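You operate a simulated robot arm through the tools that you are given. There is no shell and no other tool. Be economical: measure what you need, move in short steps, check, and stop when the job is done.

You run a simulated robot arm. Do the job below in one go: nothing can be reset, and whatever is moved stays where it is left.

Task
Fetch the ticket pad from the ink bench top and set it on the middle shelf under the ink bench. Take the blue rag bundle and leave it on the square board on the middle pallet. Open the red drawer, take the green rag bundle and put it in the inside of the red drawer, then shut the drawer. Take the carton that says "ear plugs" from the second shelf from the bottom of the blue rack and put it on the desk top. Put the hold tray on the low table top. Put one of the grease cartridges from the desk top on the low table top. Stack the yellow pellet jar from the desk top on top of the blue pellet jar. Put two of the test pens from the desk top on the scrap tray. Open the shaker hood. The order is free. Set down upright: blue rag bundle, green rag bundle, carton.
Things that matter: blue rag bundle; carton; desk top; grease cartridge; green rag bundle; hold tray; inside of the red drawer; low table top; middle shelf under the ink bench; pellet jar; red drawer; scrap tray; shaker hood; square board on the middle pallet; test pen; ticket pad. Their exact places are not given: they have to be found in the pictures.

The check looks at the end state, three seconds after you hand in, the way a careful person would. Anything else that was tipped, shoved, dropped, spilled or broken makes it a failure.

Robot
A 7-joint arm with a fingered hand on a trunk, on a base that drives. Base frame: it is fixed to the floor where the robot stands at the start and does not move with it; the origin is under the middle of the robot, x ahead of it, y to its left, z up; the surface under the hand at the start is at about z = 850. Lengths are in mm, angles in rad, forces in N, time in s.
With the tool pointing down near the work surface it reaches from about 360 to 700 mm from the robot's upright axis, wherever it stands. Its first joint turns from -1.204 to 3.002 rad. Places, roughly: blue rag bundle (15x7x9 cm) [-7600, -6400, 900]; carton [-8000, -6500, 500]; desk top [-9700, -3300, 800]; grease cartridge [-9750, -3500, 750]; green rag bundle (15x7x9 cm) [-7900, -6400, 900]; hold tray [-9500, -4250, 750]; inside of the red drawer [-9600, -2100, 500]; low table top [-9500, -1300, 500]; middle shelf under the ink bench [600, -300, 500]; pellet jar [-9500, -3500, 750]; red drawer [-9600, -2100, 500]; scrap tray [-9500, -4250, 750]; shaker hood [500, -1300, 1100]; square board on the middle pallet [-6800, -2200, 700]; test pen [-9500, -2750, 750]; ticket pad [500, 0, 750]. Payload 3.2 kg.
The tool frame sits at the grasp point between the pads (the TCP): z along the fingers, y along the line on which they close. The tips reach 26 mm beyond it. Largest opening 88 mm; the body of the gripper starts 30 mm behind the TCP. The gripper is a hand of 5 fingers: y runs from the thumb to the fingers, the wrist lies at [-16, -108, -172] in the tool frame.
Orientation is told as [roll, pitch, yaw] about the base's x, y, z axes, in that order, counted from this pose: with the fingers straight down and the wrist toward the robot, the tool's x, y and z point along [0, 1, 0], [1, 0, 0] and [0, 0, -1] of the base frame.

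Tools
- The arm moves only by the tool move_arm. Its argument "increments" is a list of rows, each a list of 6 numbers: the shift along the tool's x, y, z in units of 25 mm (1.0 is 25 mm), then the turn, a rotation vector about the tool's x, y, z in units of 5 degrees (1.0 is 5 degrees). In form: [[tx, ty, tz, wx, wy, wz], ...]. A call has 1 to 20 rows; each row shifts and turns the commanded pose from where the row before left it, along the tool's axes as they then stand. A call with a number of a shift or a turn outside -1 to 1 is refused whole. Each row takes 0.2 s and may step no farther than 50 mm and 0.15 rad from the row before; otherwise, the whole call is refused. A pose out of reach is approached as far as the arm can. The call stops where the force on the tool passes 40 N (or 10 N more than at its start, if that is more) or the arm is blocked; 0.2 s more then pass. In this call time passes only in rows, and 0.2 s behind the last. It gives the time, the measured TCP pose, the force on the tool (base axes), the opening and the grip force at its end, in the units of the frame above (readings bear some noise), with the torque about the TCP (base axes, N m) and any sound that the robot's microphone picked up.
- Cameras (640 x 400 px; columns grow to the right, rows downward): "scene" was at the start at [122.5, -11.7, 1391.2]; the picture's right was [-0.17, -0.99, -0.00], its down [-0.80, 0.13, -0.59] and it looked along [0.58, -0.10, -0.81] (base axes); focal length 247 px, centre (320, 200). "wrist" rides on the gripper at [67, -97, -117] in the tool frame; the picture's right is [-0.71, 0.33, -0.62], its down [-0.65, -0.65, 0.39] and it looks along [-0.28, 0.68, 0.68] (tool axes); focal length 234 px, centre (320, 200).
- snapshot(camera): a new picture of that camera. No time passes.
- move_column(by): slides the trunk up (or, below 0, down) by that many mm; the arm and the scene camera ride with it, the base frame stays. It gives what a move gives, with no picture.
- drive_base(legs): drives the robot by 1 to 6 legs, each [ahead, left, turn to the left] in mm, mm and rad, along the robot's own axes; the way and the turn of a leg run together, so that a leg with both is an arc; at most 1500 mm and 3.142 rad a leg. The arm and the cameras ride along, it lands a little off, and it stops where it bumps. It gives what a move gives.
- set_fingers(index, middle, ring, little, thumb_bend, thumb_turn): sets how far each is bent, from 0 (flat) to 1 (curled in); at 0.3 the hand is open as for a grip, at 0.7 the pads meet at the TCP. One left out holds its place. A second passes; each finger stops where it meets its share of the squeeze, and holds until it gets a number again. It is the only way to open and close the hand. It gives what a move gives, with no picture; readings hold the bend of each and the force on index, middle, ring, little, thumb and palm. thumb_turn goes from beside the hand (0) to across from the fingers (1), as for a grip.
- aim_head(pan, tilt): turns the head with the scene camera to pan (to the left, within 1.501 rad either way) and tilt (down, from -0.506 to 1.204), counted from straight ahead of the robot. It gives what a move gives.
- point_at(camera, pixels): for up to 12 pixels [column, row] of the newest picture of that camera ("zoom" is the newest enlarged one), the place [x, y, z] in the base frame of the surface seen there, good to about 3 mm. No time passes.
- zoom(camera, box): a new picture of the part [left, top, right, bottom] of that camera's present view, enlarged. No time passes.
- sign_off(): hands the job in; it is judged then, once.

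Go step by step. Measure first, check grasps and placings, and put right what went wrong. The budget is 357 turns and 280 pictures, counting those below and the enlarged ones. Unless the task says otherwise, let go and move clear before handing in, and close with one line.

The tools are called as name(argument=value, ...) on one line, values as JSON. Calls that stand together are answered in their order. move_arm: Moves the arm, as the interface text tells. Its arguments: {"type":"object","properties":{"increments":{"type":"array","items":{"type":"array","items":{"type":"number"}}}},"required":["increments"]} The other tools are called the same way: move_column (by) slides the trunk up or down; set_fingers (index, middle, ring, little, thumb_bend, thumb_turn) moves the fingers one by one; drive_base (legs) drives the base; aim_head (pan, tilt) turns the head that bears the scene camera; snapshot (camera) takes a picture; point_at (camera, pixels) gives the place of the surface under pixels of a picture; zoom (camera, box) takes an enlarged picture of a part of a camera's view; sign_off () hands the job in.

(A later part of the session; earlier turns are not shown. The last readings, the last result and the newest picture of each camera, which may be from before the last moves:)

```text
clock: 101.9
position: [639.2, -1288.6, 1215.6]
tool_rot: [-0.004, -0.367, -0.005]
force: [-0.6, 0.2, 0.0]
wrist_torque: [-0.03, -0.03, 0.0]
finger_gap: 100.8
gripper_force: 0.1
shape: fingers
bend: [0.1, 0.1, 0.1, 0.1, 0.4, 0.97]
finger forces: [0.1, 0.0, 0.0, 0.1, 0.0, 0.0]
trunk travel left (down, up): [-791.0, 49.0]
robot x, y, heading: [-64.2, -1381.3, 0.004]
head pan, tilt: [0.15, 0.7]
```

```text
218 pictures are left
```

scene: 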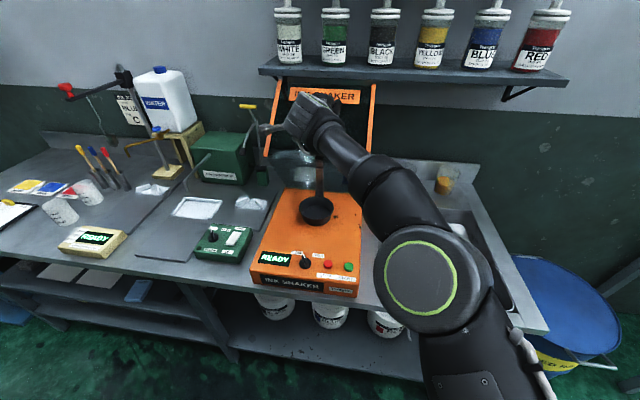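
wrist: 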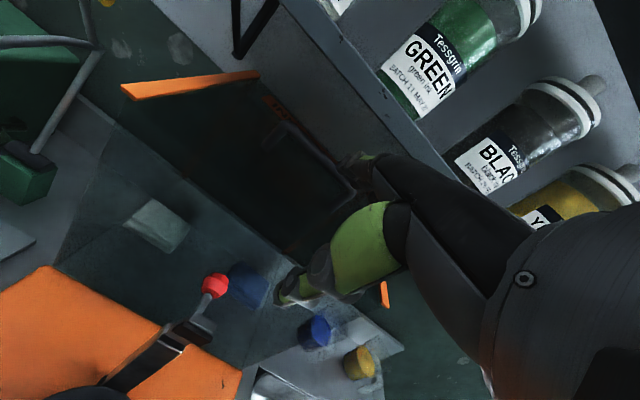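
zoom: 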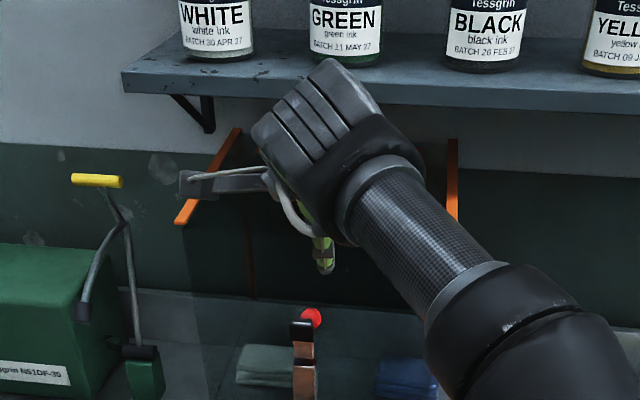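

The hood has swung fully open. I'll withdraw the hand upward-back and then back off the base and check.

move_arm(increments=[[0, -0.4, -0.4, 0, 0, 0], [0, -0.6, -0.3, 0, 0, 0]])

drive_base(legs=[[-500, 0, 0]])

aim_head(pan=0.1, tilt=0.5)

snapshot(camera="scene")

zoom(camera="scene", box=[240, 60, 440, 220])

```text
clock: 102.5
position: [609.0, -1289.4, 1224.4]
tool_rot: [-0.003, -0.367, -0.006]
force: [-0.1, -0.9, -0.1]
wrist_torque: [0.02, 0.0, 0.0]
finger_gap: 100.7
gripper_force: 0.0
shape: fingers
bend: [0.1, 0.1, 0.1, 0.1, 0.4, 0.97]
finger forces: [0.0, 0.1, 0.0, 0.1, 0.0, 0.0]
trunk travel left (down, up): [-791.0, 49.0]
robot x, y, heading: [-63.4, -1376.3, 0.003]
head pan, tilt: [0.15, 0.7]
```

```text
clock: 105.5
position: [107.5, -1291.0, 1224.5]
tool_rot: [-0.002, -0.367, -0.004]
force: [0.7, -0.7, -0.6]
wrist_torque: [-0.04, -0.04, 0.0]
finger_gap: 100.9
gripper_force: 0.0
shape: fingers
bend: [0.1, 0.1, 0.1, 0.1, 0.4, 0.97]
finger forces: [0.0, 0.0, 0.0, 0.0, 0.0, 0.0]
trunk travel left (down, up): [-791.0, 49.0]
robot x, y, heading: [-561.9, -1379.2, 0.001]
head pan, tilt: [0.15, 0.7]
```

```text
clock: 106.2
position: [106.2, -1290.7, 1223.8]
tool_rot: [-0.003, -0.367, -0.003]
force: [-0.8, -0.8, 0.2]
wrist_torque: [-0.02, 0.01, -0.01]
finger_gap: 100.5
gripper_force: 0.2
shape: fingers
bend: [0.1, 0.1, 0.1, 0.1, 0.4, 0.97]
finger forces: [0.0, 0.0, 0.0, 0.0, 0.0, 0.0]
trunk travel left (down, up): [-791.0, 49.0]
robot x, y, heading: [-561.9, -1381.1, 0.0]
head pan, tilt: [0.099, 0.499]
```

```text
217 pictures are left
```

scene: 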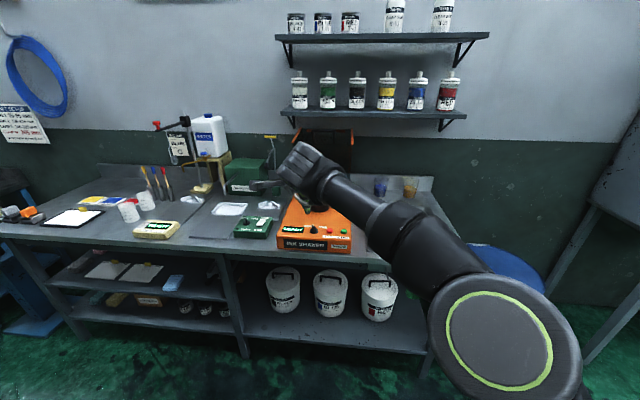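

```text
2.50 times, centred on (340, 140) of scene
```

zoom: 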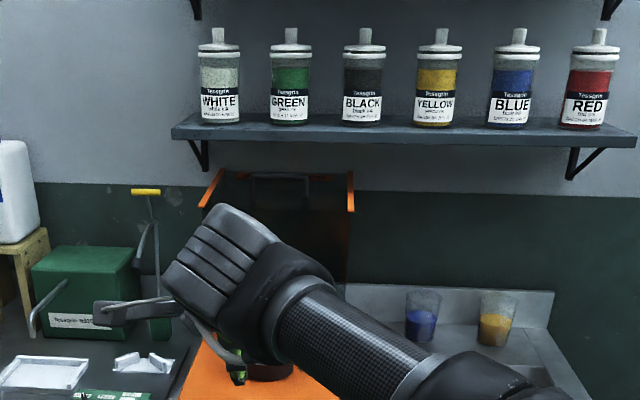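

The hood stands fully open and nothing else moved. I'll bring the arm to a compact tool-down pose and turn around to look for the far area.

move_arm(increments=[[0, 0, 0, 0.84, 0, 0], [0, 0, 0, 0.84, 0, 0], [0, 0, 0, 0.84, 0, 0], [0, 0, 0, 0.84, 0, 0], [0, 0, 0, 0.84, 0, 0], [-0.8, -0.8, 0.9, 0, 0, 0], [-0.8, -0.8, 0.9, 0, 0, 0], [-0.8, -0.8, 0.9, 0, 0, 0], [-0.8, -0.8, 0.9, 0, 0, 0], [-0.8, -0.8, 0.9, 0, 0, 0], [-0.8, -0.8, 0.9, 0, 0, 0]])

set_fingers(index=0.3, middle=0.3, ring=0.3, little=0.3, thumb_bend=0.3)

drive_base(legs=[[-300, 0, 0], [0, 0, 3.14]])

aim_head(pan=0, tilt=0.25)

snapshot(camera="scene")

```text
clock: 108.6
position: [-46.0, -1432.8, 1082.5]
tool_rot: [-0.001, 0.0, -0.005]
force: [0.1, 0.1, -0.3]
wrist_torque: [0.0, -0.04, 0.02]
finger_gap: 101.1
gripper_force: 0.1
shape: fingers
bend: [0.1, 0.1, 0.1, 0.1, 0.4, 0.97]
finger forces: [0.0, 0.1, 0.0, 0.0, 0.0, 0.0]
out of reach, approached as far as the arm can: row 3, 4, 5
trunk travel left (down, up): [-791.0, 49.0]
robot x, y, heading: [-565.1, -1382.3, 0.007]
head pan, tilt: [0.099, 0.499]
```

```text
clock: 109.6
position: [-45.7, -1430.5, 1081.5]
tool_rot: [-0.003, 0.0, -0.005]
force: [0.6, 0.2, -0.4]
wrist_torque: [-0.01, -0.02, 0.01]
finger_gap: 87.5
gripper_force: 0.0
shape: fingers
bend: [0.3, 0.3, 0.3, 0.3, 0.3, 0.97]
finger forces: [0.0, 0.0, 0.0, 0.1, 0.1, 0.1]
trunk travel left (down, up): [-791.0, 49.0]
robot x, y, heading: [-563.7, -1378.6, 0.001]
head pan, tilt: [0.099, 0.499]
```

```text
clock: 119.0
position: [-1379.9, -1320.0, 1083.3]
tool_rot: [-0.003, -0.002, 3.114]
force: [0.1, 0.1, -0.9]
wrist_torque: [0.0, -0.01, -0.01]
finger_gap: 87.9
gripper_force: 0.0
shape: fingers
bend: [0.3, 0.3, 0.3, 0.3, 0.3, 0.97]
finger forces: [0.0, 0.1, 0.0, 0.0, 0.0, 0.0]
trunk travel left (down, up): [-791.0, 49.0]
robot x, y, heading: [-863.0, -1381.2, 3.127]
head pan, tilt: [0.099, 0.499]
```

```text
clock: 119.7
position: [-1380.9, -1320.4, 1081.3]
tool_rot: [-0.003, 0.001, 3.114]
force: [-0.3, -0.1, 0.0]
wrist_torque: [0.01, -0.02, -0.02]
finger_gap: 87.4
gripper_force: 0.1
shape: fingers
bend: [0.3, 0.3, 0.3, 0.3, 0.3, 0.97]
finger forces: [0.1, 0.1, 0.0, 0.0, 0.1, 0.0]
trunk travel left (down, up): [-791.0, 49.0]
robot x, y, heading: [-865.2, -1380.5, 3.126]
head pan, tilt: [0.0, 0.25]
```

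```text
215 pictures are left
```

scene: 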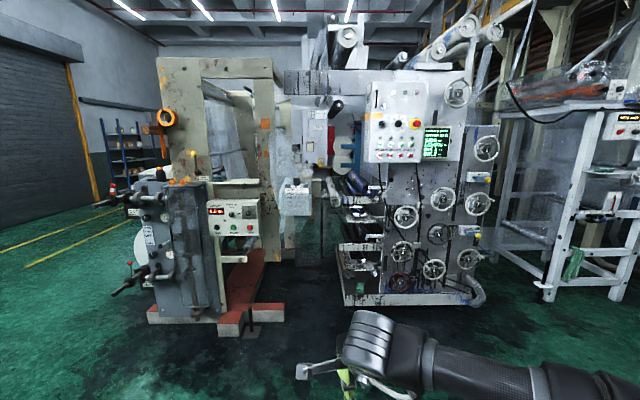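

A printing press blocks the straight way; the blue rack shows at (125,145) past an open aisle on the left. I'll measure the press and floor.

point_at(camera="scene", pixels=[[150, 318], [145, 270], [225, 330], [120, 285], [100, 220], [130, 165], [20, 250], [60, 300], [30, 350], [350, 300], [310, 235], [540, 290]])

aim_head(pan=1.2, tilt=0.25)

snapshot(camera="scene")

```text
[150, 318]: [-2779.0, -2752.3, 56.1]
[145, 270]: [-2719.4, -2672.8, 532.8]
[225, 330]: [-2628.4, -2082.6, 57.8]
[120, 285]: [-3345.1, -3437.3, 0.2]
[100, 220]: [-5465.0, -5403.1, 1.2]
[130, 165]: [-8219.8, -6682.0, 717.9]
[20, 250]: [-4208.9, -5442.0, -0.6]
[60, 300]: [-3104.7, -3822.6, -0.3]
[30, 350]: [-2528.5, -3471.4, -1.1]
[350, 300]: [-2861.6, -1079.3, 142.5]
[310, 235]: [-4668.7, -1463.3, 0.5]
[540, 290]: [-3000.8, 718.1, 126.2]
```

```text
clock: 121.1
position: [-1381.1, -1319.2, 1081.4]
tool_rot: [-0.004, -0.002, 3.115]
force: [0.5, -0.7, -0.1]
wrist_torque: [-0.01, 0.0, -0.02]
finger_gap: 87.6
gripper_force: 0.0
shape: fingers
bend: [0.3, 0.3, 0.3, 0.3, 0.3, 0.97]
finger forces: [0.0, 0.0, 0.1, 0.0, 0.1, 0.1]
trunk travel left (down, up): [-791.0, 49.0]
robot x, y, heading: [-860.5, -1382.6, 3.121]
head pan, tilt: [1.201, 0.25]
```

```text
214 pictures are left
```

scene: 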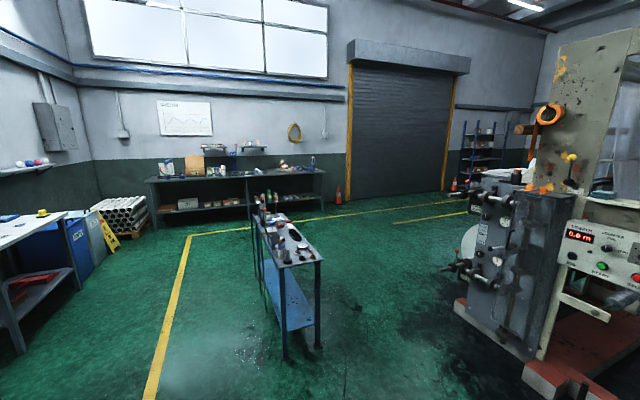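

There's a small blue table at (290,260) on the left; I'll measure it and plan a path between it and the press.

point_at(camera="scene", pixels=[[318, 345], [285, 358], [320, 260], [265, 215], [460, 270], [470, 305], [535, 395], [465, 185], [330, 200], [400, 300]])

```text
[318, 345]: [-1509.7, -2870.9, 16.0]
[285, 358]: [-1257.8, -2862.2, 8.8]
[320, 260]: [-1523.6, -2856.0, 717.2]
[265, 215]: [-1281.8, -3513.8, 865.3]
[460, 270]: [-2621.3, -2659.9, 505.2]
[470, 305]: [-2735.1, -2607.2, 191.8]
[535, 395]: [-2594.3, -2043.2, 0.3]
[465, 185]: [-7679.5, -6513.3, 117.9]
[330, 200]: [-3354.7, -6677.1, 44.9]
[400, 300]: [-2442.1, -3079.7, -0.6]
```

The gap between table (x ≥ −1510) and press (x ≤ −2600) is about 1 m. I'll turn to face −y, shift to x≈−2030, and drive through.

drive_base(legs=[[0, 0, 1.585], [0, -1160, 0]])

aim_head(pan=0, tilt=0.4)

snapshot(camera="scene")

```text
clock: 130.9
position: [-2081.4, -1900.5, 1081.1]
tool_rot: [-0.004, 0.0, -1.576]
force: [0.0, -0.5, 0.2]
wrist_torque: [0.0, 0.0, -0.01]
finger_gap: 87.5
gripper_force: 0.1
shape: fingers
bend: [0.3, 0.3, 0.3, 0.3, 0.3, 0.97]
finger forces: [0.0, 0.0, 0.0, 0.0, 0.1, 0.0]
trunk travel left (down, up): [-791.0, 49.0]
robot x, y, heading: [-2028.9, -1381.4, -1.572]
head pan, tilt: [1.201, 0.25]
```

```text
clock: 132.3
position: [-2081.0, -1901.3, 1082.2]
tool_rot: [-0.003, 0.001, -1.576]
force: [-1.0, 0.2, 0.2]
wrist_torque: [0.0, 0.0, 0.0]
finger_gap: 87.7
gripper_force: 0.0
shape: fingers
bend: [0.3, 0.3, 0.3, 0.3, 0.3, 0.97]
finger forces: [0.1, 0.0, 0.0, 0.1, 0.1, 0.0]
trunk travel left (down, up): [-791.0, 49.0]
robot x, y, heading: [-2029.5, -1381.5, -1.57]
head pan, tilt: [0.0, 0.4]
```

```text
213 pictures are left
```

scene: 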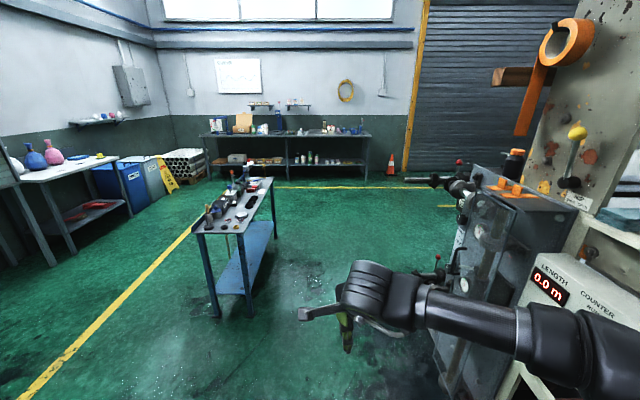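

Levers stick out of the press at (410,180) and (437,260); measure them and my right elbow.

point_at(camera="scene", pixels=[[407, 180], [437, 258], [460, 162], [440, 290], [470, 310], [275, 190], [218, 310], [600, 350], [480, 325], [420, 270]])

```text
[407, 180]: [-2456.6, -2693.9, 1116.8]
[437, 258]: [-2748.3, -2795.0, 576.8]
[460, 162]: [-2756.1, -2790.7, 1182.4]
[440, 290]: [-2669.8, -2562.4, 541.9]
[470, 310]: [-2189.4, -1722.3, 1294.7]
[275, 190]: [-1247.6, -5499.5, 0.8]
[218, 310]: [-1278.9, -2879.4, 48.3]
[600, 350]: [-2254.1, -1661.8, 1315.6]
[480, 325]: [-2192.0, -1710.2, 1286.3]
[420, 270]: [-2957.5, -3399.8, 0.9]
```

A lever reaches x=−2457. I'll shift left to x≈−1925 and go through in two legs, then look.

drive_base(legs=[[0, 105, 0], [1500, 0, 0], [1400, 0, 0]])

aim_head(pan=-1.3, tilt=0.2)

snapshot(camera="scene")

```text
clock: 147.2
position: [-1925.2, -4815.7, 1082.5]
tool_rot: [-0.002, 0.0, -1.563]
force: [0.1, 0.3, -0.1]
wrist_torque: [0.02, 0.01, -0.01]
finger_gap: 88.1
gripper_force: 0.1
shape: fingers
bend: [0.3, 0.3, 0.3, 0.3, 0.3, 0.97]
finger forces: [0.0, 0.1, 0.1, 0.0, 0.0, 0.0]
trunk travel left (down, up): [-791.0, 49.0]
robot x, y, heading: [-1881.2, -4297.1, -1.555]
head pan, tilt: [0.0, 0.4]
```

```text
clock: 148.6
position: [-1926.2, -4814.7, 1080.7]
tool_rot: [-0.005, 0.0, -1.564]
force: [-1.0, 0.1, -0.2]
wrist_torque: [-0.02, 0.0, 0.01]
finger_gap: 87.7
gripper_force: 0.1
shape: fingers
bend: [0.3, 0.3, 0.3, 0.3, 0.3, 0.97]
finger forces: [0.0, 0.0, 0.0, 0.0, 0.0, 0.0]
trunk travel left (down, up): [-791.0, 49.0]
robot x, y, heading: [-1883.9, -4295.0, -1.556]
head pan, tilt: [-1.3, 0.201]
```

```text
212 pictures are left
```

scene: 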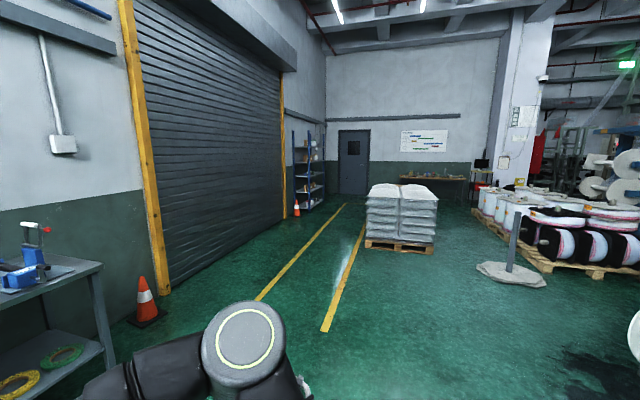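

Open aisle. I'll measure the sack pallet, the bollard and the far items.

point_at(camera="scene", pixels=[[372, 245], [432, 252], [510, 275], [310, 205], [325, 180], [420, 180], [600, 275], [400, 190], [297, 215], [350, 225]])

drive_base(legs=[[300, 0, 0], [0, 0, -1.587], [1500, 0, 0]])

aim_head(pan=0, tilt=0.2)

snapshot(camera="scene")

```text
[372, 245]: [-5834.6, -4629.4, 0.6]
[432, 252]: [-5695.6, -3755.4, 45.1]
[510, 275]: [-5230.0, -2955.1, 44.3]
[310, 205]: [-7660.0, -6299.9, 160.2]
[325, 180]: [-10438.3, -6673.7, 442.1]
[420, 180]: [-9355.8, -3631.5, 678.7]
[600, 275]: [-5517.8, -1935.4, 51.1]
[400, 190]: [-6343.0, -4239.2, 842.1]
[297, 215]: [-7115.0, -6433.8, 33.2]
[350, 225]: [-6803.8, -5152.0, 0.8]
```

```text
clock: 161.6
position: [-3893.5, -4495.6, 1081.2]
tool_rot: [-0.003, -0.001, 3.109]
force: [0.0, 0.4, -0.3]
wrist_torque: [0.0, -0.05, -0.01]
finger_gap: 87.6
gripper_force: 0.1
shape: fingers
bend: [0.3, 0.3, 0.3, 0.3, 0.3, 0.97]
finger forces: [0.0, 0.1, 0.1, 0.0, 0.0, 0.0]
trunk travel left (down, up): [-791.0, 49.0]
robot x, y, heading: [-3374.7, -4558.5, 3.117]
head pan, tilt: [-1.3, 0.201]
```

```text
clock: 163.1
position: [-3893.2, -4495.3, 1081.9]
tool_rot: [-0.003, 0.001, 3.109]
force: [-0.2, 0.8, -0.7]
wrist_torque: [0.0, 0.01, -0.03]
finger_gap: 87.5
gripper_force: 0.0
shape: fingers
bend: [0.3, 0.3, 0.3, 0.3, 0.3, 0.97]
finger forces: [0.0, 0.0, 0.0, 0.1, 0.0, 0.0]
trunk travel left (down, up): [-791.0, 49.0]
robot x, y, heading: [-3371.3, -4560.0, 3.112]
head pan, tilt: [0.0, 0.201]
```

```text
211 pictures are left
```

scene: 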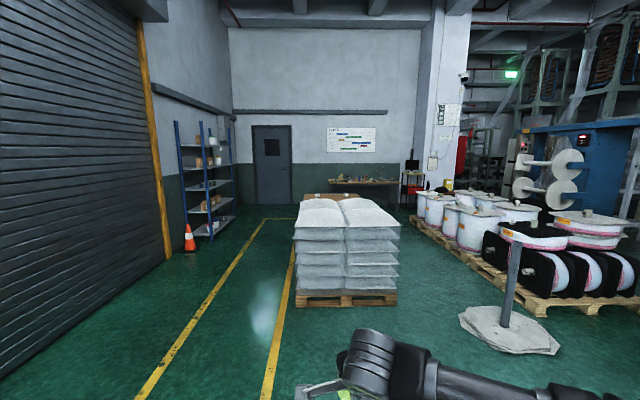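

The blue rack stands at left by the wall (205,180), sacks straight ahead. I'll go diagonally left past the sacks toward the rack.

drive_base(legs=[[1450, 400, 0], [1450, 400, 0], [1000, 0, 0], [0, 0, 1.6]])

aim_head(pan=0, tilt=0.3)

snapshot(camera="scene")

```text
refused: leg 1 is longer than a leg can be; nothing moved
```

```text
clock: 163.7
position: [-3893.0, -4494.7, 1082.1]
tool_rot: [-0.003, 0.001, 3.108]
force: [0.5, 0.4, 0.4]
wrist_torque: [-0.02, 0.0, -0.02]
finger_gap: 87.5
gripper_force: 0.0
shape: fingers
bend: [0.3, 0.3, 0.3, 0.3, 0.3, 0.97]
finger forces: [0.1, 0.0, 0.0, 0.0, 0.1, 0.0]
trunk travel left (down, up): [-791.0, 49.0]
robot x, y, heading: [-3377.5, -4558.9, 3.119]
head pan, tilt: [0.0, 0.3]
```

```text
210 pictures are left
```

scene: 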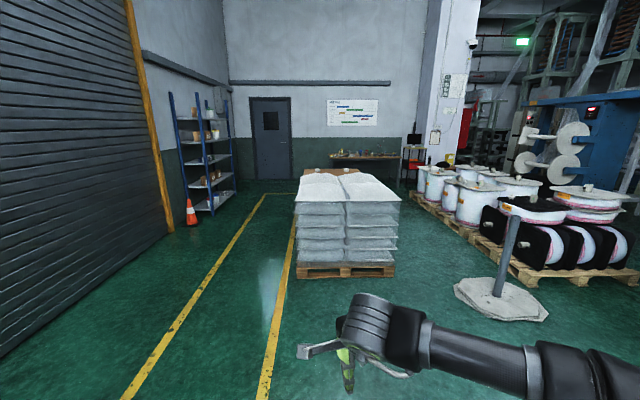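

Leg slightly too long; I'll split it.

drive_base(legs=[[1300, 400, 0], [1300, 400, 0], [1300, 0, 0], [0, 0, 1.6]])

snapshot(camera="scene")

```text
clock: 186.9
position: [-7342.3, -5771.2, 1081.9]
tool_rot: [-0.002, -0.001, -1.579]
force: [0.1, 0.2, 0.3]
wrist_torque: [-0.03, 0.04, 0.04]
finger_gap: 87.6
gripper_force: 0.1
shape: fingers
bend: [0.3, 0.3, 0.3, 0.3, 0.3, 0.97]
finger forces: [0.0, 0.1, 0.1, 0.1, 0.0, 0.0]
trunk travel left (down, up): [-791.0, 49.0]
robot x, y, heading: [-7290.0, -5255.3, -1.567]
head pan, tilt: [0.0, 0.3]
```

```text
209 pictures are left
```

scene: 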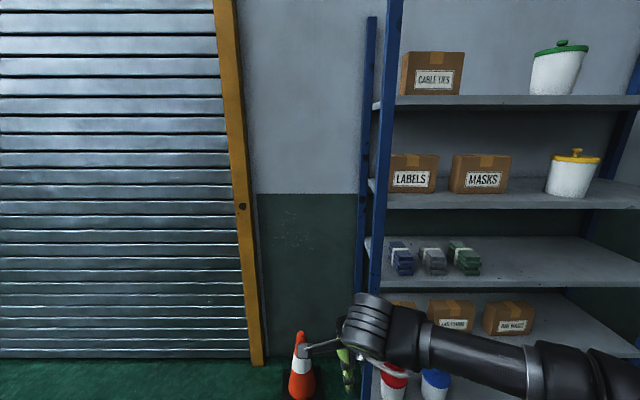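

Rack found: rag bundles on one shelf at (430,258), small cartons below. I'll move right to face them and look closer.

drive_base(legs=[[-100, -430, 0]])

move_column(by=-250)

snapshot(camera="scene")

zoom(camera="scene", box=[200, 100, 440, 250])

```text
clock: 189.6
position: [-7771.3, -5671.4, 1081.9]
tool_rot: [-0.003, -0.001, -1.58]
force: [-0.3, 0.6, -0.5]
wrist_torque: [0.01, 0.01, 0.01]
finger_gap: 87.9
gripper_force: 0.0
shape: fingers
bend: [0.3, 0.3, 0.3, 0.3, 0.3, 0.97]
finger forces: [0.0, 0.0, 0.0, 0.1, 0.1, 0.1]
trunk travel left (down, up): [-791.0, 49.0]
robot x, y, heading: [-7721.5, -5157.1, -1.566]
head pan, tilt: [0.0, 0.3]
```

```text
clock: 192.2
position: [-7771.1, -5672.7, 832.1]
tool_rot: [-0.004, 0.0, -1.577]
force: [0.0, 0.2, -1.2]
wrist_torque: [-0.04, 0.02, -0.02]
finger_gap: 87.5
gripper_force: 0.0
shape: fingers
bend: [0.3, 0.3, 0.3, 0.3, 0.3, 0.97]
finger forces: [0.1, 0.0, 0.0, 0.1, 0.0, 0.0]
trunk travel left (down, up): [-541.0, 299.0]
robot x, y, heading: [-7716.0, -5155.8, -1.571]
head pan, tilt: [0.0, 0.3]
```

```text
208 pictures are left
```

scene: 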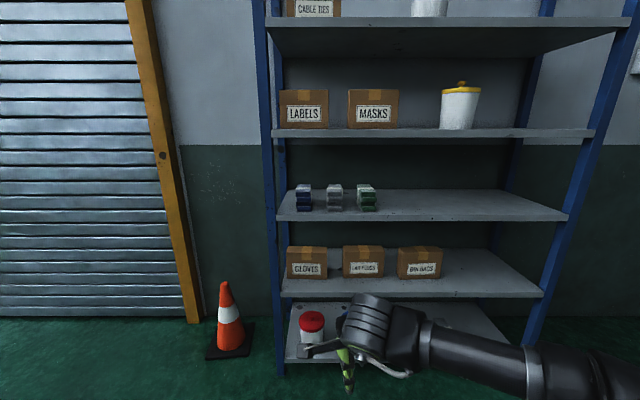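

```text
2.67 times, centred on (320, 175) of scene
```

zoom: 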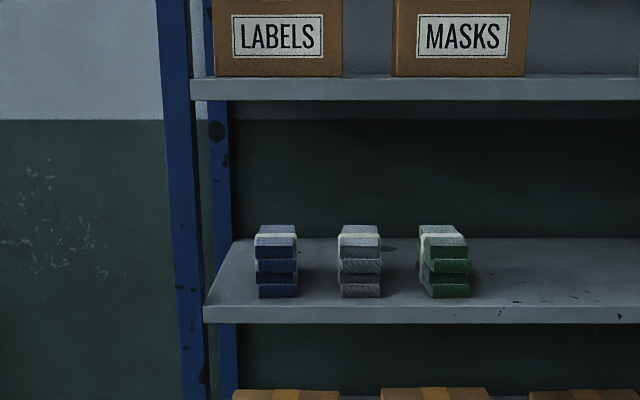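

point_at(camera="zoom", pixels=[[276, 250], [258, 228], [294, 228], [260, 290], [297, 292], [422, 230], [464, 230], [433, 292], [468, 292], [400, 310], [400, 290], [330, 105]])

zoom(camera="scene", box=[270, 235, 462, 355])

```text
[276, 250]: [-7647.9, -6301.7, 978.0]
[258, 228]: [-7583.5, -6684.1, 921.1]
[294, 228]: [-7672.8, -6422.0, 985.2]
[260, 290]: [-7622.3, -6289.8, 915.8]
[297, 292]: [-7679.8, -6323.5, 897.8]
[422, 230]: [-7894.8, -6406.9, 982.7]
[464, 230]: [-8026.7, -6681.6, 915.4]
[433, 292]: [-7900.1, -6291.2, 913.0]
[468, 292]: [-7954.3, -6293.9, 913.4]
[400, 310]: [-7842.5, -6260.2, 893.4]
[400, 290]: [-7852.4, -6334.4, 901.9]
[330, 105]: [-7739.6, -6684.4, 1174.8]
```

```text
3.33 times, centred on (366, 295) of scene
```

zoom: 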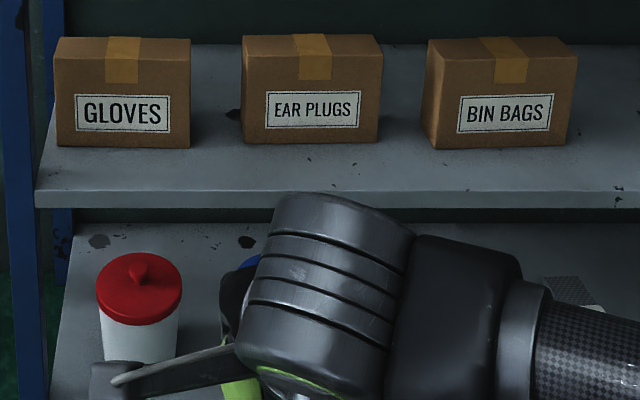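

Blue bundle: x −7620…−7682, front y≈−6290, shelf z=900, top ≈986. I'll grip it from the front like a book (fingers on its left, thumb/wrist on the right), so I rotate the hand to point forward and roll it.

move_arm(increments=[[0, 1, 0, -1, 0, 0], [0, 1, 0, -1, 0, 0], [0, 1, 0, -1, 0, 0], [0, 1, 0, -1, 0, 0], [0, 0, 0, -1, 0, 0], [0, 0, 0, -1, 0, 0], [0, 0, 0, -1, 0, 0], [0, 0, 0, -1, 0, 0], [0, 0, 0, -1, 0, 0], [0, 0, 0, -1, 0, 0], [0, 0, 0, -1, 0, 0], [0, 0, 0, -1, 0, 0], [0, 0, 0, -1, 0, 0], [0, 0, 0, -1, 0, 0], [0, 0, 0, -1, 0, 0], [0, 0, 0, -1, 0, 0], [0, 0, 0, -1, 0, 0], [0, 0, 0, -1, 0, 0]])

move_arm(increments=[[0, 0, 0, 0, 0, -1], [0, 0, 0, 0, 0, -1], [0, 0, 0, 0, 0, -1], [0, 0, 0, 0, 0, -1], [0, 0, 0, 0, 0, -1], [0, 0, 0, 0, 0, -1], [0, 0, 0, 0, 0, -1], [0, 0, 0, 0, 0, -1], [0, 0, 0, 0, 0, -1], [0, 0, 0, 0, 0, -1], [0, 0, 0, 0, 0, -1], [0, 0, 0, 0, 0, -1], [0, 0, 0, 0, 0, -1], [0, 0, 0, 0, 0, -1], [0, 0, 0, 0, 0, -1], [0, 0, 0, 0, 0, -1], [0, 0, 0, 0, 0, -1], [0, 0, 0, 0, 0, -1]])

snapshot(camera="scene")

snapshot(camera="wrist")

```text
clock: 196.0
position: [-7770.8, -5771.2, 845.2]
tool_rot: [-1.876, -1.568, 0.297]
force: [0.2, 0.3, -0.1]
wrist_torque: [0.04, 0.02, 0.0]
finger_gap: 87.6
gripper_force: 0.0
shape: fingers
bend: [0.3, 0.3, 0.3, 0.3, 0.3, 0.97]
finger forces: [0.0, 0.1, 0.0, 0.0, 0.0, 0.0]
trunk travel left (down, up): [-541.0, 299.0]
robot x, y, heading: [-7718.4, -5155.9, -1.569]
head pan, tilt: [0.0, 0.3]
```

```text
clock: 199.8
position: [-7785.9, -5771.0, 826.6]
tool_rot: [-1.534, -0.008, -0.036]
force: [-0.3, -0.5, -0.8]
wrist_torque: [-0.04, -0.02, 0.0]
finger_gap: 87.6
gripper_force: 0.1
shape: fingers
bend: [0.3, 0.3, 0.3, 0.3, 0.3, 0.97]
finger forces: [0.0, 0.1, 0.0, 0.0, 0.0, 0.0]
trunk travel left (down, up): [-541.0, 299.0]
robot x, y, heading: [-7717.9, -5155.8, -1.572]
head pan, tilt: [0.0, 0.3]
```

```text
205 pictures are left
```

scene: 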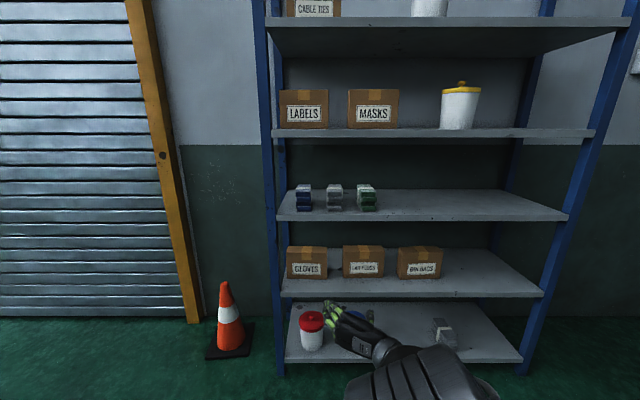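

```text
204 pictures are left
```

wrist: 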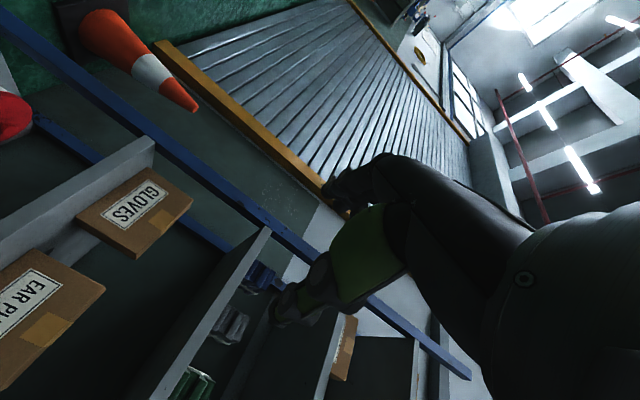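

Orientation is right (roll ≈ −90°). Raise to z≈955, shift left to align with x=−7651, and approach to short of the shelf.

move_column(by=129)

drive_base(legs=[[400, 135, 0]])

aim_head(pan=0, tilt=0.6)

snapshot(camera="scene")

snapshot(camera="wrist")

```text
clock: 201.4
position: [-7785.2, -5772.8, 967.8]
tool_rot: [-1.556, -0.019, -0.036]
force: [-0.4, -0.1, -0.2]
wrist_torque: [-0.01, -0.01, 0.02]
finger_gap: 87.8
gripper_force: 0.0
shape: fingers
bend: [0.3, 0.3, 0.3, 0.3, 0.3, 0.97]
finger forces: [0.0, 0.1, 0.0, 0.0, 0.1, 0.0]
trunk travel left (down, up): [-670.0, 170.0]
robot x, y, heading: [-7716.6, -5154.3, -1.568]
head pan, tilt: [0.0, 0.3]
```

```text
clock: 204.0
position: [-7648.7, -6173.6, 972.3]
tool_rot: [-1.562, -0.025, -0.037]
force: [-0.7, 0.3, 0.4]
wrist_torque: [-0.01, 0.0, 0.01]
finger_gap: 87.7
gripper_force: 0.2
shape: fingers
bend: [0.3, 0.3, 0.3, 0.3, 0.3, 0.97]
finger forces: [0.1, 0.1, 0.1, 0.0, 0.1, 0.1]
trunk travel left (down, up): [-670.0, 170.0]
robot x, y, heading: [-7578.2, -5555.6, -1.569]
head pan, tilt: [0.0, 0.3]
```

```text
clock: 204.8
position: [-7650.9, -6173.4, 973.2]
tool_rot: [-1.561, -0.029, -0.04]
force: [-0.3, -0.2, 0.0]
wrist_torque: [0.03, 0.0, 0.0]
finger_gap: 87.7
gripper_force: 0.2
shape: fingers
bend: [0.3, 0.3, 0.3, 0.3, 0.3, 0.97]
finger forces: [0.0, 0.0, 0.1, 0.1, 0.0, 0.1]
trunk travel left (down, up): [-670.0, 170.0]
robot x, y, heading: [-7579.3, -5556.2, -1.574]
head pan, tilt: [0.0, 0.6]
```

```text
203 pictures are left
```

scene: 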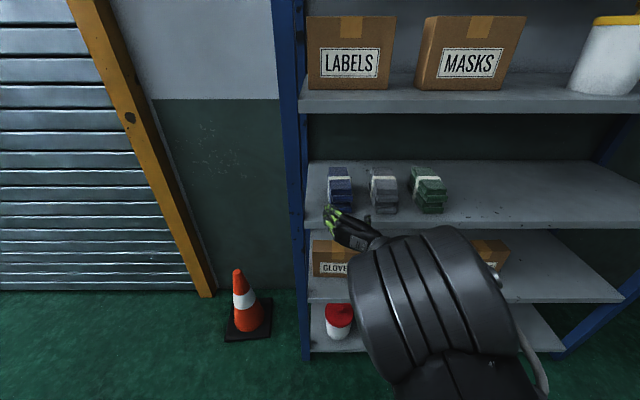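

```text
202 pictures are left
```

wrist: 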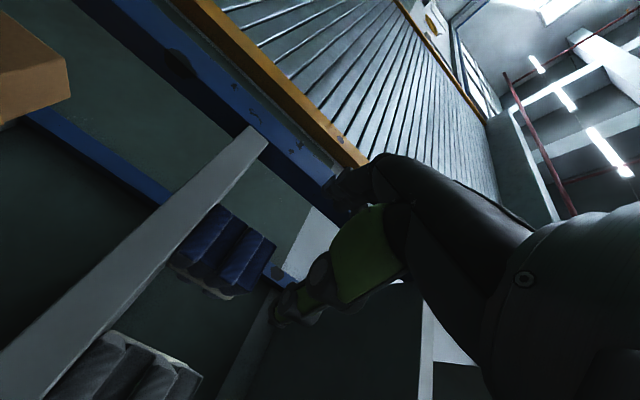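

Measure the bundle again from here, plus the post and thumb/finger tips.

point_at(camera="scene", pixels=[[330, 172], [349, 172], [331, 205], [351, 210], [340, 170], [372, 210], [312, 200], [325, 212], [340, 222]])

point_at(camera="wrist", pixels=[[180, 255], [220, 290], [275, 245], [205, 262], [280, 318], [335, 205], [330, 170]])

```text
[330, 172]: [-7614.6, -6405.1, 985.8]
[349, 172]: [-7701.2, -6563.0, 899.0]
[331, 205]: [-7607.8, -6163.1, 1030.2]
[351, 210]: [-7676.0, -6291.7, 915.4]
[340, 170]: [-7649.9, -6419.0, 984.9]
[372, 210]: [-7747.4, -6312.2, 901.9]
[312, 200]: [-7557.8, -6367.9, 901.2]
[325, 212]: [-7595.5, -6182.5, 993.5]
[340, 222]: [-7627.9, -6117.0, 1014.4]
```

```text
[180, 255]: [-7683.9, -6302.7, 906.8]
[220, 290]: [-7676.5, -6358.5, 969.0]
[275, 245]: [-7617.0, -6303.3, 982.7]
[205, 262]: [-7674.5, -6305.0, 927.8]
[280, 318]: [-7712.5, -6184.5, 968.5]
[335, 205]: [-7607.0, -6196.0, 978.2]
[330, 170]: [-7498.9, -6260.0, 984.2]
```

Hand centre matches the bundle (−7649). Lower 18 mm, drive ahead 95 mm, and check before the last bit.

move_arm(increments=[[0.7, 0.1, 0, 0, 0, 0]])

drive_base(legs=[[95, 0, 0]])

snapshot(camera="wrist")

zoom(camera="scene", box=[270, 130, 430, 230])

```text
clock: 205.2
position: [-7645.1, -6173.8, 955.0]
tool_rot: [-1.561, -0.025, -0.036]
force: [-0.6, 0.6, -0.5]
wrist_torque: [-0.05, 0.0, -0.04]
finger_gap: 87.3
gripper_force: 0.0
shape: fingers
bend: [0.3, 0.3, 0.3, 0.3, 0.3, 0.97]
finger forces: [0.0, 0.0, 0.1, 0.0, 0.1, 0.0]
trunk travel left (down, up): [-670.0, 170.0]
robot x, y, heading: [-7582.7, -5552.4, -1.567]
head pan, tilt: [0.0, 0.6]
```

```text
clock: 206.3
position: [-7646.3, -6269.8, 955.0]
tool_rot: [-1.563, -0.027, -0.038]
force: [0.2, -0.4, 0.4]
wrist_torque: [-0.02, 0.0, -0.01]
finger_gap: 87.8
gripper_force: 0.0
shape: fingers
bend: [0.3, 0.3, 0.3, 0.3, 0.3, 0.97]
finger forces: [0.0, 0.1, 0.0, 0.0, 0.0, 0.0]
trunk travel left (down, up): [-670.0, 170.0]
robot x, y, heading: [-7585.0, -5648.8, -1.567]
head pan, tilt: [0.0, 0.6]
```

```text
201 pictures are left
```

wrist: 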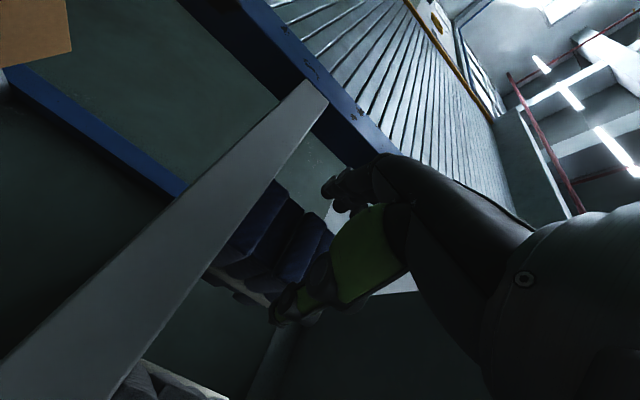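

```text
4.00 times, centred on (350, 180) of scene
```

zoom: 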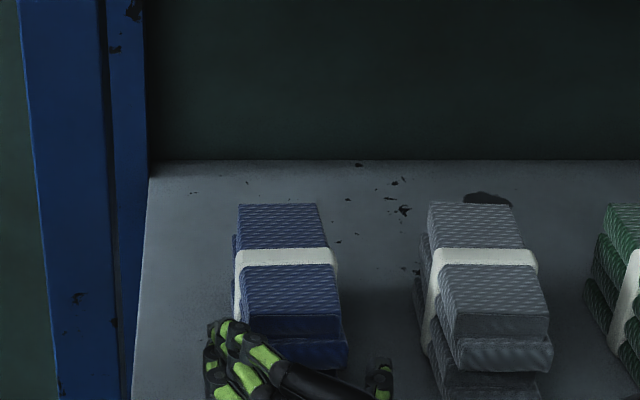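

Fingers and thumb straddle the front of the bundle. Advance 43 mm and close.

move_arm(increments=[[0, 0.02, 0.6, 0, 0, 0], [0, 0.02, 0.6, 0, 0, 0], [0, 0.02, 0.5, 0, 0, 0]])

zoom(camera="scene", box=[270, 130, 430, 230])

```text
clock: 207.1
position: [-7646.6, -6311.7, 955.2]
tool_rot: [-1.562, -0.026, -0.037]
force: [-0.2, 0.5, 0.8]
wrist_torque: [-0.02, -0.01, -0.02]
finger_gap: 87.9
gripper_force: 0.6
shape: fingers
bend: [0.3, 0.3, 0.3, 0.3, 0.3, 0.97]
finger forces: [0.2, 0.1, 0.3, 0.1, 0.1, 0.0]
trunk travel left (down, up): [-670.0, 170.0]
robot x, y, heading: [-7581.8, -5651.2, -1.577]
head pan, tilt: [0.0, 0.6]
```

```text
4.00 times, centred on (350, 180) of scene
```

zoom: 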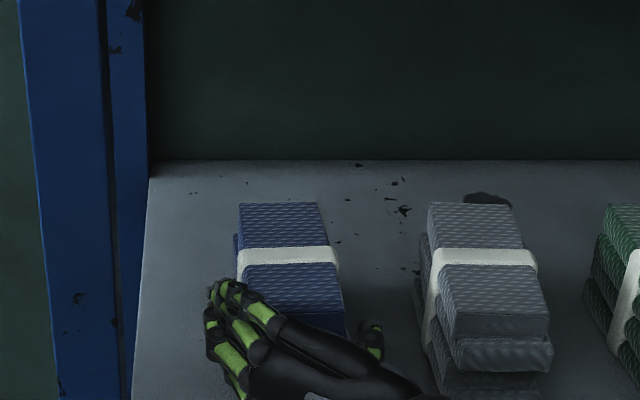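

Positioned well. Close gradually.

set_fingers(index=0.45, middle=0.45, ring=0.45, little=0.45, thumb_bend=0.45)

zoom(camera="scene", box=[270, 130, 430, 230])

```text
clock: 208.1
position: [-7646.5, -6310.8, 956.2]
tool_rot: [-1.563, -0.027, -0.036]
force: [1.6, 0.7, 3.1]
wrist_torque: [0.02, 0.06, 0.0]
finger_gap: 81.2
gripper_force: 18.1
shape: fingers
bend: [0.38, 0.43, 0.44, 0.45, 0.34, 0.96]
finger forces: [12.0, 1.6, 5.5, 0.0, 17.7, 0.0]
trunk travel left (down, up): [-670.0, 170.0]
robot x, y, heading: [-7583.0, -5648.2, -1.573]
head pan, tilt: [0.0, 0.6]
```

```text
4.00 times, centred on (350, 180) of scene
```

zoom: 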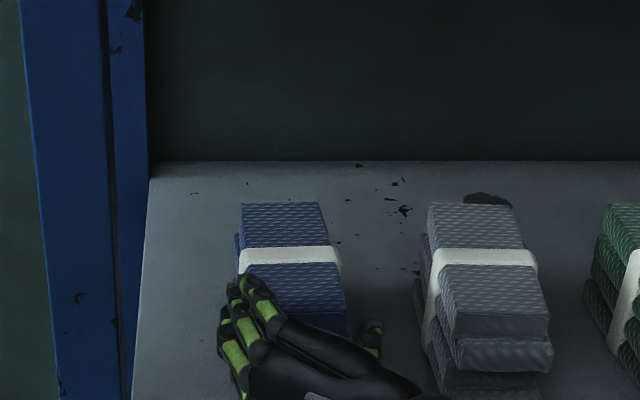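

Gripped (index 12, ring 5.5, thumb 17.7 N). Firm it slightly and lift 20 mm.

set_fingers(index=0.5, middle=0.55, ring=0.55, thumb_bend=0.52)

move_arm(increments=[[-0.4, 0, 0, 0, 0, 0], [-0.4, 0, 0, 0, 0, 0]])

zoom(camera="scene", box=[270, 130, 430, 230])

```text
clock: 209.1
position: [-7645.7, -6310.6, 955.3]
tool_rot: [-1.566, -0.026, -0.038]
force: [3.0, -0.7, 5.4]
wrist_torque: [0.03, 0.18, 0.05]
finger_gap: 80.6
gripper_force: 29.3
shape: fingers
bend: [0.41, 0.47, 0.48, 0.45, 0.33, 0.96]
finger forces: [15.8, 6.5, 8.4, 0.0, 27.9, 0.1]
trunk travel left (down, up): [-670.0, 170.0]
robot x, y, heading: [-7583.6, -5651.9, -1.569]
head pan, tilt: [0.0, 0.6]
```

```text
clock: 209.7
position: [-7645.5, -6310.7, 974.3]
tool_rot: [-1.56, -0.028, -0.037]
force: [0.7, 0.0, -1.1]
wrist_torque: [0.09, 0.01, -0.01]
finger_gap: 80.6
gripper_force: 28.4
shape: fingers
bend: [0.41, 0.47, 0.48, 0.45, 0.33, 0.94]
finger forces: [16.1, 5.8, 6.0, 0.1, 28.7, 0.0]
trunk travel left (down, up): [-670.0, 170.0]
robot x, y, heading: [-7583.0, -5648.6, -1.573]
head pan, tilt: [0.0, 0.6]
```

```text
4.00 times, centred on (350, 180) of scene
```

zoom: 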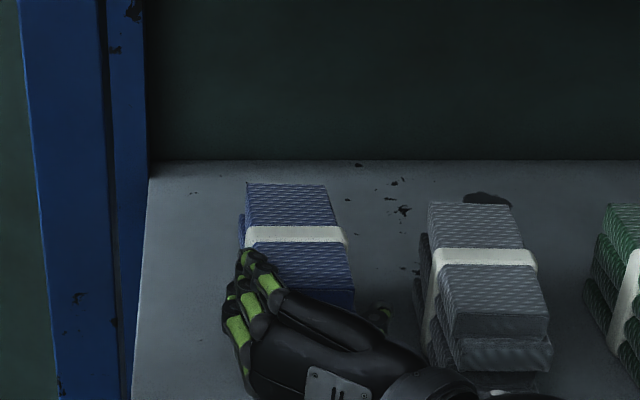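

Lifted cleanly. Back out of the rack, turn around to face +y and look toward the pallets.

drive_base(legs=[[-450, 0, 0], [0, 0, 3.14]])

aim_head(pan=-0.3, tilt=0.3)

snapshot(camera="scene")

```text
clock: 219.8
position: [-7514.5, -4536.2, 975.0]
tool_rot: [-1.561, -0.025, 3.098]
force: [-0.5, -0.1, -1.9]
wrist_torque: [-0.07, 0.0, -0.02]
finger_gap: 80.1
gripper_force: 26.5
shape: fingers
bend: [0.41, 0.47, 0.48, 0.45, 0.33, 0.94]
finger forces: [14.8, 5.8, 5.7, 0.0, 26.9, 0.0]
trunk travel left (down, up): [-670.0, 170.0]
robot x, y, heading: [-7585.6, -5196.1, 1.564]
head pan, tilt: [0.0, 0.6]
```

```text
clock: 220.6
position: [-7513.9, -4537.4, 975.2]
tool_rot: [-1.563, -0.027, 3.098]
force: [0.1, 0.7, -1.1]
wrist_torque: [-0.11, 0.02, -0.02]
finger_gap: 80.2
gripper_force: 26.8
shape: fingers
bend: [0.41, 0.47, 0.48, 0.45, 0.33, 0.94]
finger forces: [14.8, 6.0, 5.6, 0.0, 27.0, 0.0]
trunk travel left (down, up): [-670.0, 170.0]
robot x, y, heading: [-7584.6, -5196.3, 1.562]
head pan, tilt: [-0.3, 0.3]
```

```text
196 pictures are left
```

scene: 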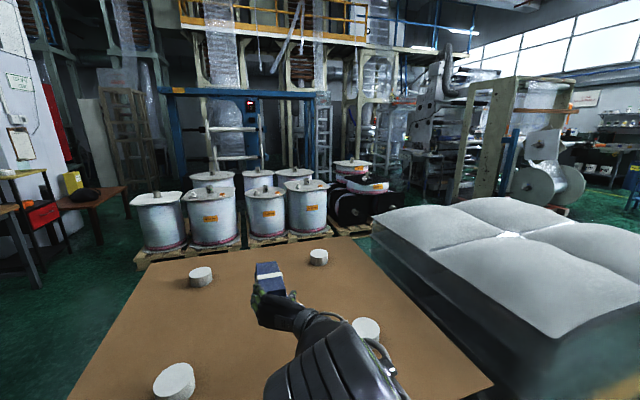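

A brown board with white pucks lies right in front of me, near the hand. I'll measure it and the drum pallets before moving.

point_at(camera="scene", pixels=[[200, 275], [318, 255], [175, 380], [368, 325], [220, 330], [330, 243], [175, 255], [150, 260], [247, 240], [350, 230], [267, 210], [310, 180]])

zoom(camera="scene", box=[120, 140, 420, 290])

```text
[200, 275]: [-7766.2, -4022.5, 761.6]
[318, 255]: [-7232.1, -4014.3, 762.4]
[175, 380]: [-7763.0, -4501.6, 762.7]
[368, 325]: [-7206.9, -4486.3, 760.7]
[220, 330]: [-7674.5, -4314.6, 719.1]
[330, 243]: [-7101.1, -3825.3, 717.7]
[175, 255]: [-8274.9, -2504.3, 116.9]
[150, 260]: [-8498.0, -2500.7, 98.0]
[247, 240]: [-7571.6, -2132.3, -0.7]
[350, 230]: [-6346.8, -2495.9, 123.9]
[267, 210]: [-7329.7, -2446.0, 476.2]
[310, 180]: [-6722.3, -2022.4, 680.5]
```

```text
2.13 times, centred on (270, 215) of scene
```

zoom: 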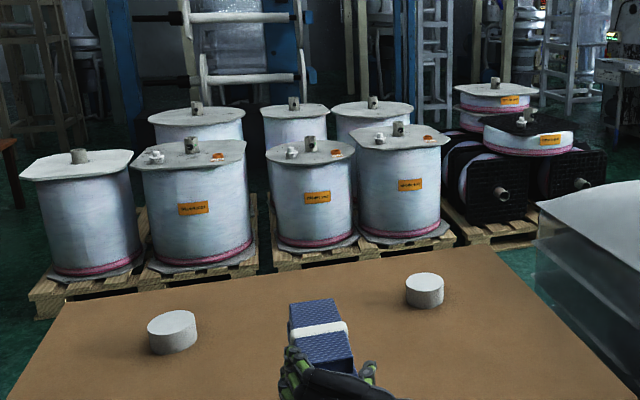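

The near board (z 718, pucks 762) is a separate pallet; the drum pallets stand at y≥−2500. I'll back up and go round its left side, looking again there.

drive_base(legs=[[-200, 0, 0], [0, 800, 0]])

aim_head(pan=0.1, tilt=0.3)

snapshot(camera="scene")

```text
clock: 226.1
position: [-8320.2, -4731.1, 974.3]
tool_rot: [-1.562, -0.025, 3.101]
force: [0.2, -0.5, -1.0]
wrist_torque: [-0.1, 0.0, 0.02]
finger_gap: 80.2
gripper_force: 26.8
shape: fingers
bend: [0.41, 0.47, 0.48, 0.45, 0.33, 0.94]
finger forces: [14.8, 5.9, 5.7, 0.1, 26.9, 0.1]
trunk travel left (down, up): [-670.0, 170.0]
robot x, y, heading: [-8389.9, -5389.5, 1.566]
head pan, tilt: [-0.3, 0.3]
```

```text
clock: 226.9
position: [-8319.8, -4730.2, 974.0]
tool_rot: [-1.562, -0.026, 3.102]
force: [1.0, 0.0, -0.6]
wrist_torque: [-0.1, -0.01, 0.01]
finger_gap: 80.1
gripper_force: 26.6
shape: fingers
bend: [0.41, 0.47, 0.48, 0.45, 0.33, 0.94]
finger forces: [14.8, 5.9, 5.6, 0.1, 26.9, 0.0]
trunk travel left (down, up): [-670.0, 170.0]
robot x, y, heading: [-8388.3, -5393.3, 1.57]
head pan, tilt: [0.099, 0.3]
```

```text
194 pictures are left
```

scene: 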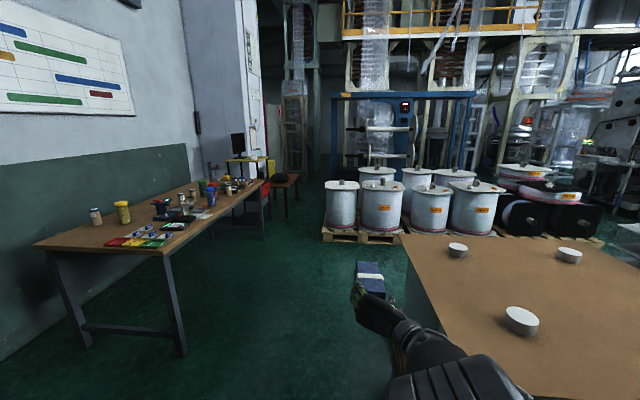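

The desk is on the left and the lane is free. I'll shift left a bit, drive ahead to y≈−3400, then strafe right toward the middle drum pallet.

drive_base(legs=[[0, 150, 0], [1500, 0, 0], [470, 0, 0], [0, -1450, 0]])

aim_head(pan=-0.2, tilt=0.5)

snapshot(camera="scene")

```text
clock: 244.6
position: [-7023.7, -2754.4, 974.3]
tool_rot: [-1.562, -0.026, 3.099]
force: [-0.1, -0.8, -1.5]
wrist_torque: [-0.12, -0.05, 0.01]
finger_gap: 80.0
gripper_force: 26.6
shape: fingers
bend: [0.41, 0.47, 0.48, 0.45, 0.33, 0.94]
finger forces: [14.9, 5.9, 5.7, 0.1, 26.9, 0.0]
trunk travel left (down, up): [-670.0, 170.0]
robot x, y, heading: [-7091.0, -3415.4, 1.563]
head pan, tilt: [0.099, 0.3]
```

```text
clock: 245.3
position: [-7023.9, -2753.5, 974.7]
tool_rot: [-1.562, -0.026, 3.098]
force: [0.5, 0.6, -2.1]
wrist_torque: [-0.13, 0.0, 0.01]
finger_gap: 80.3
gripper_force: 26.4
shape: fingers
bend: [0.41, 0.47, 0.48, 0.45, 0.33, 0.94]
finger forces: [14.9, 5.9, 5.6, 0.1, 26.8, 0.0]
trunk travel left (down, up): [-670.0, 170.0]
robot x, y, heading: [-7091.3, -3420.3, 1.563]
head pan, tilt: [-0.201, 0.499]
```

```text
193 pictures are left
```

scene: 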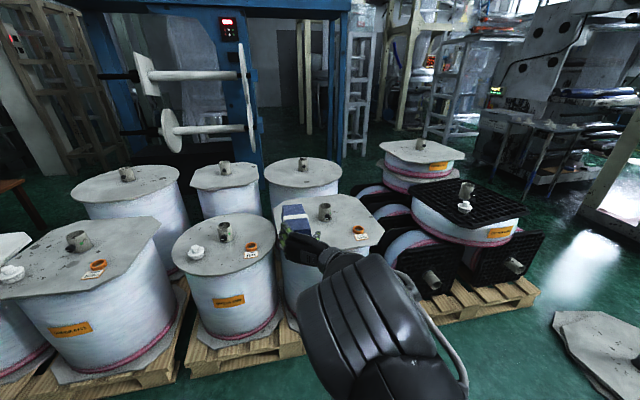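

Middle pallet holds four reels; which board is square needs a closer look.

zoom(camera="scene", box=[160, 130, 400, 290])

point_at(camera="zoom", pixels=[[170, 120], [150, 280], [380, 115], [500, 250], [440, 205], [500, 190], [550, 240], [480, 285], [435, 215], [85, 320], [240, 310], [600, 285]])

```text
2.50 times, centred on (280, 210) of scene
```

zoom: 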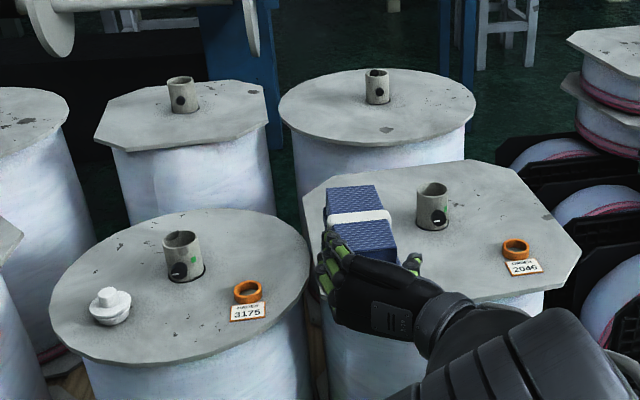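

```text
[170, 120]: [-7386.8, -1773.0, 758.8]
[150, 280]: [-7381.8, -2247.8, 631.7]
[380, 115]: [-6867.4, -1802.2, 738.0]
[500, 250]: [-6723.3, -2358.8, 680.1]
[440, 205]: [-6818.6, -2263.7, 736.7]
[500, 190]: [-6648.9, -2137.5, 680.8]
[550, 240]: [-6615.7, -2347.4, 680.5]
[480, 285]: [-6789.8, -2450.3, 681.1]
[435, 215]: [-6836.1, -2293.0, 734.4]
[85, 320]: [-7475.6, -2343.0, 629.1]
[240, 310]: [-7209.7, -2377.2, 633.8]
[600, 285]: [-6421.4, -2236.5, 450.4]
```

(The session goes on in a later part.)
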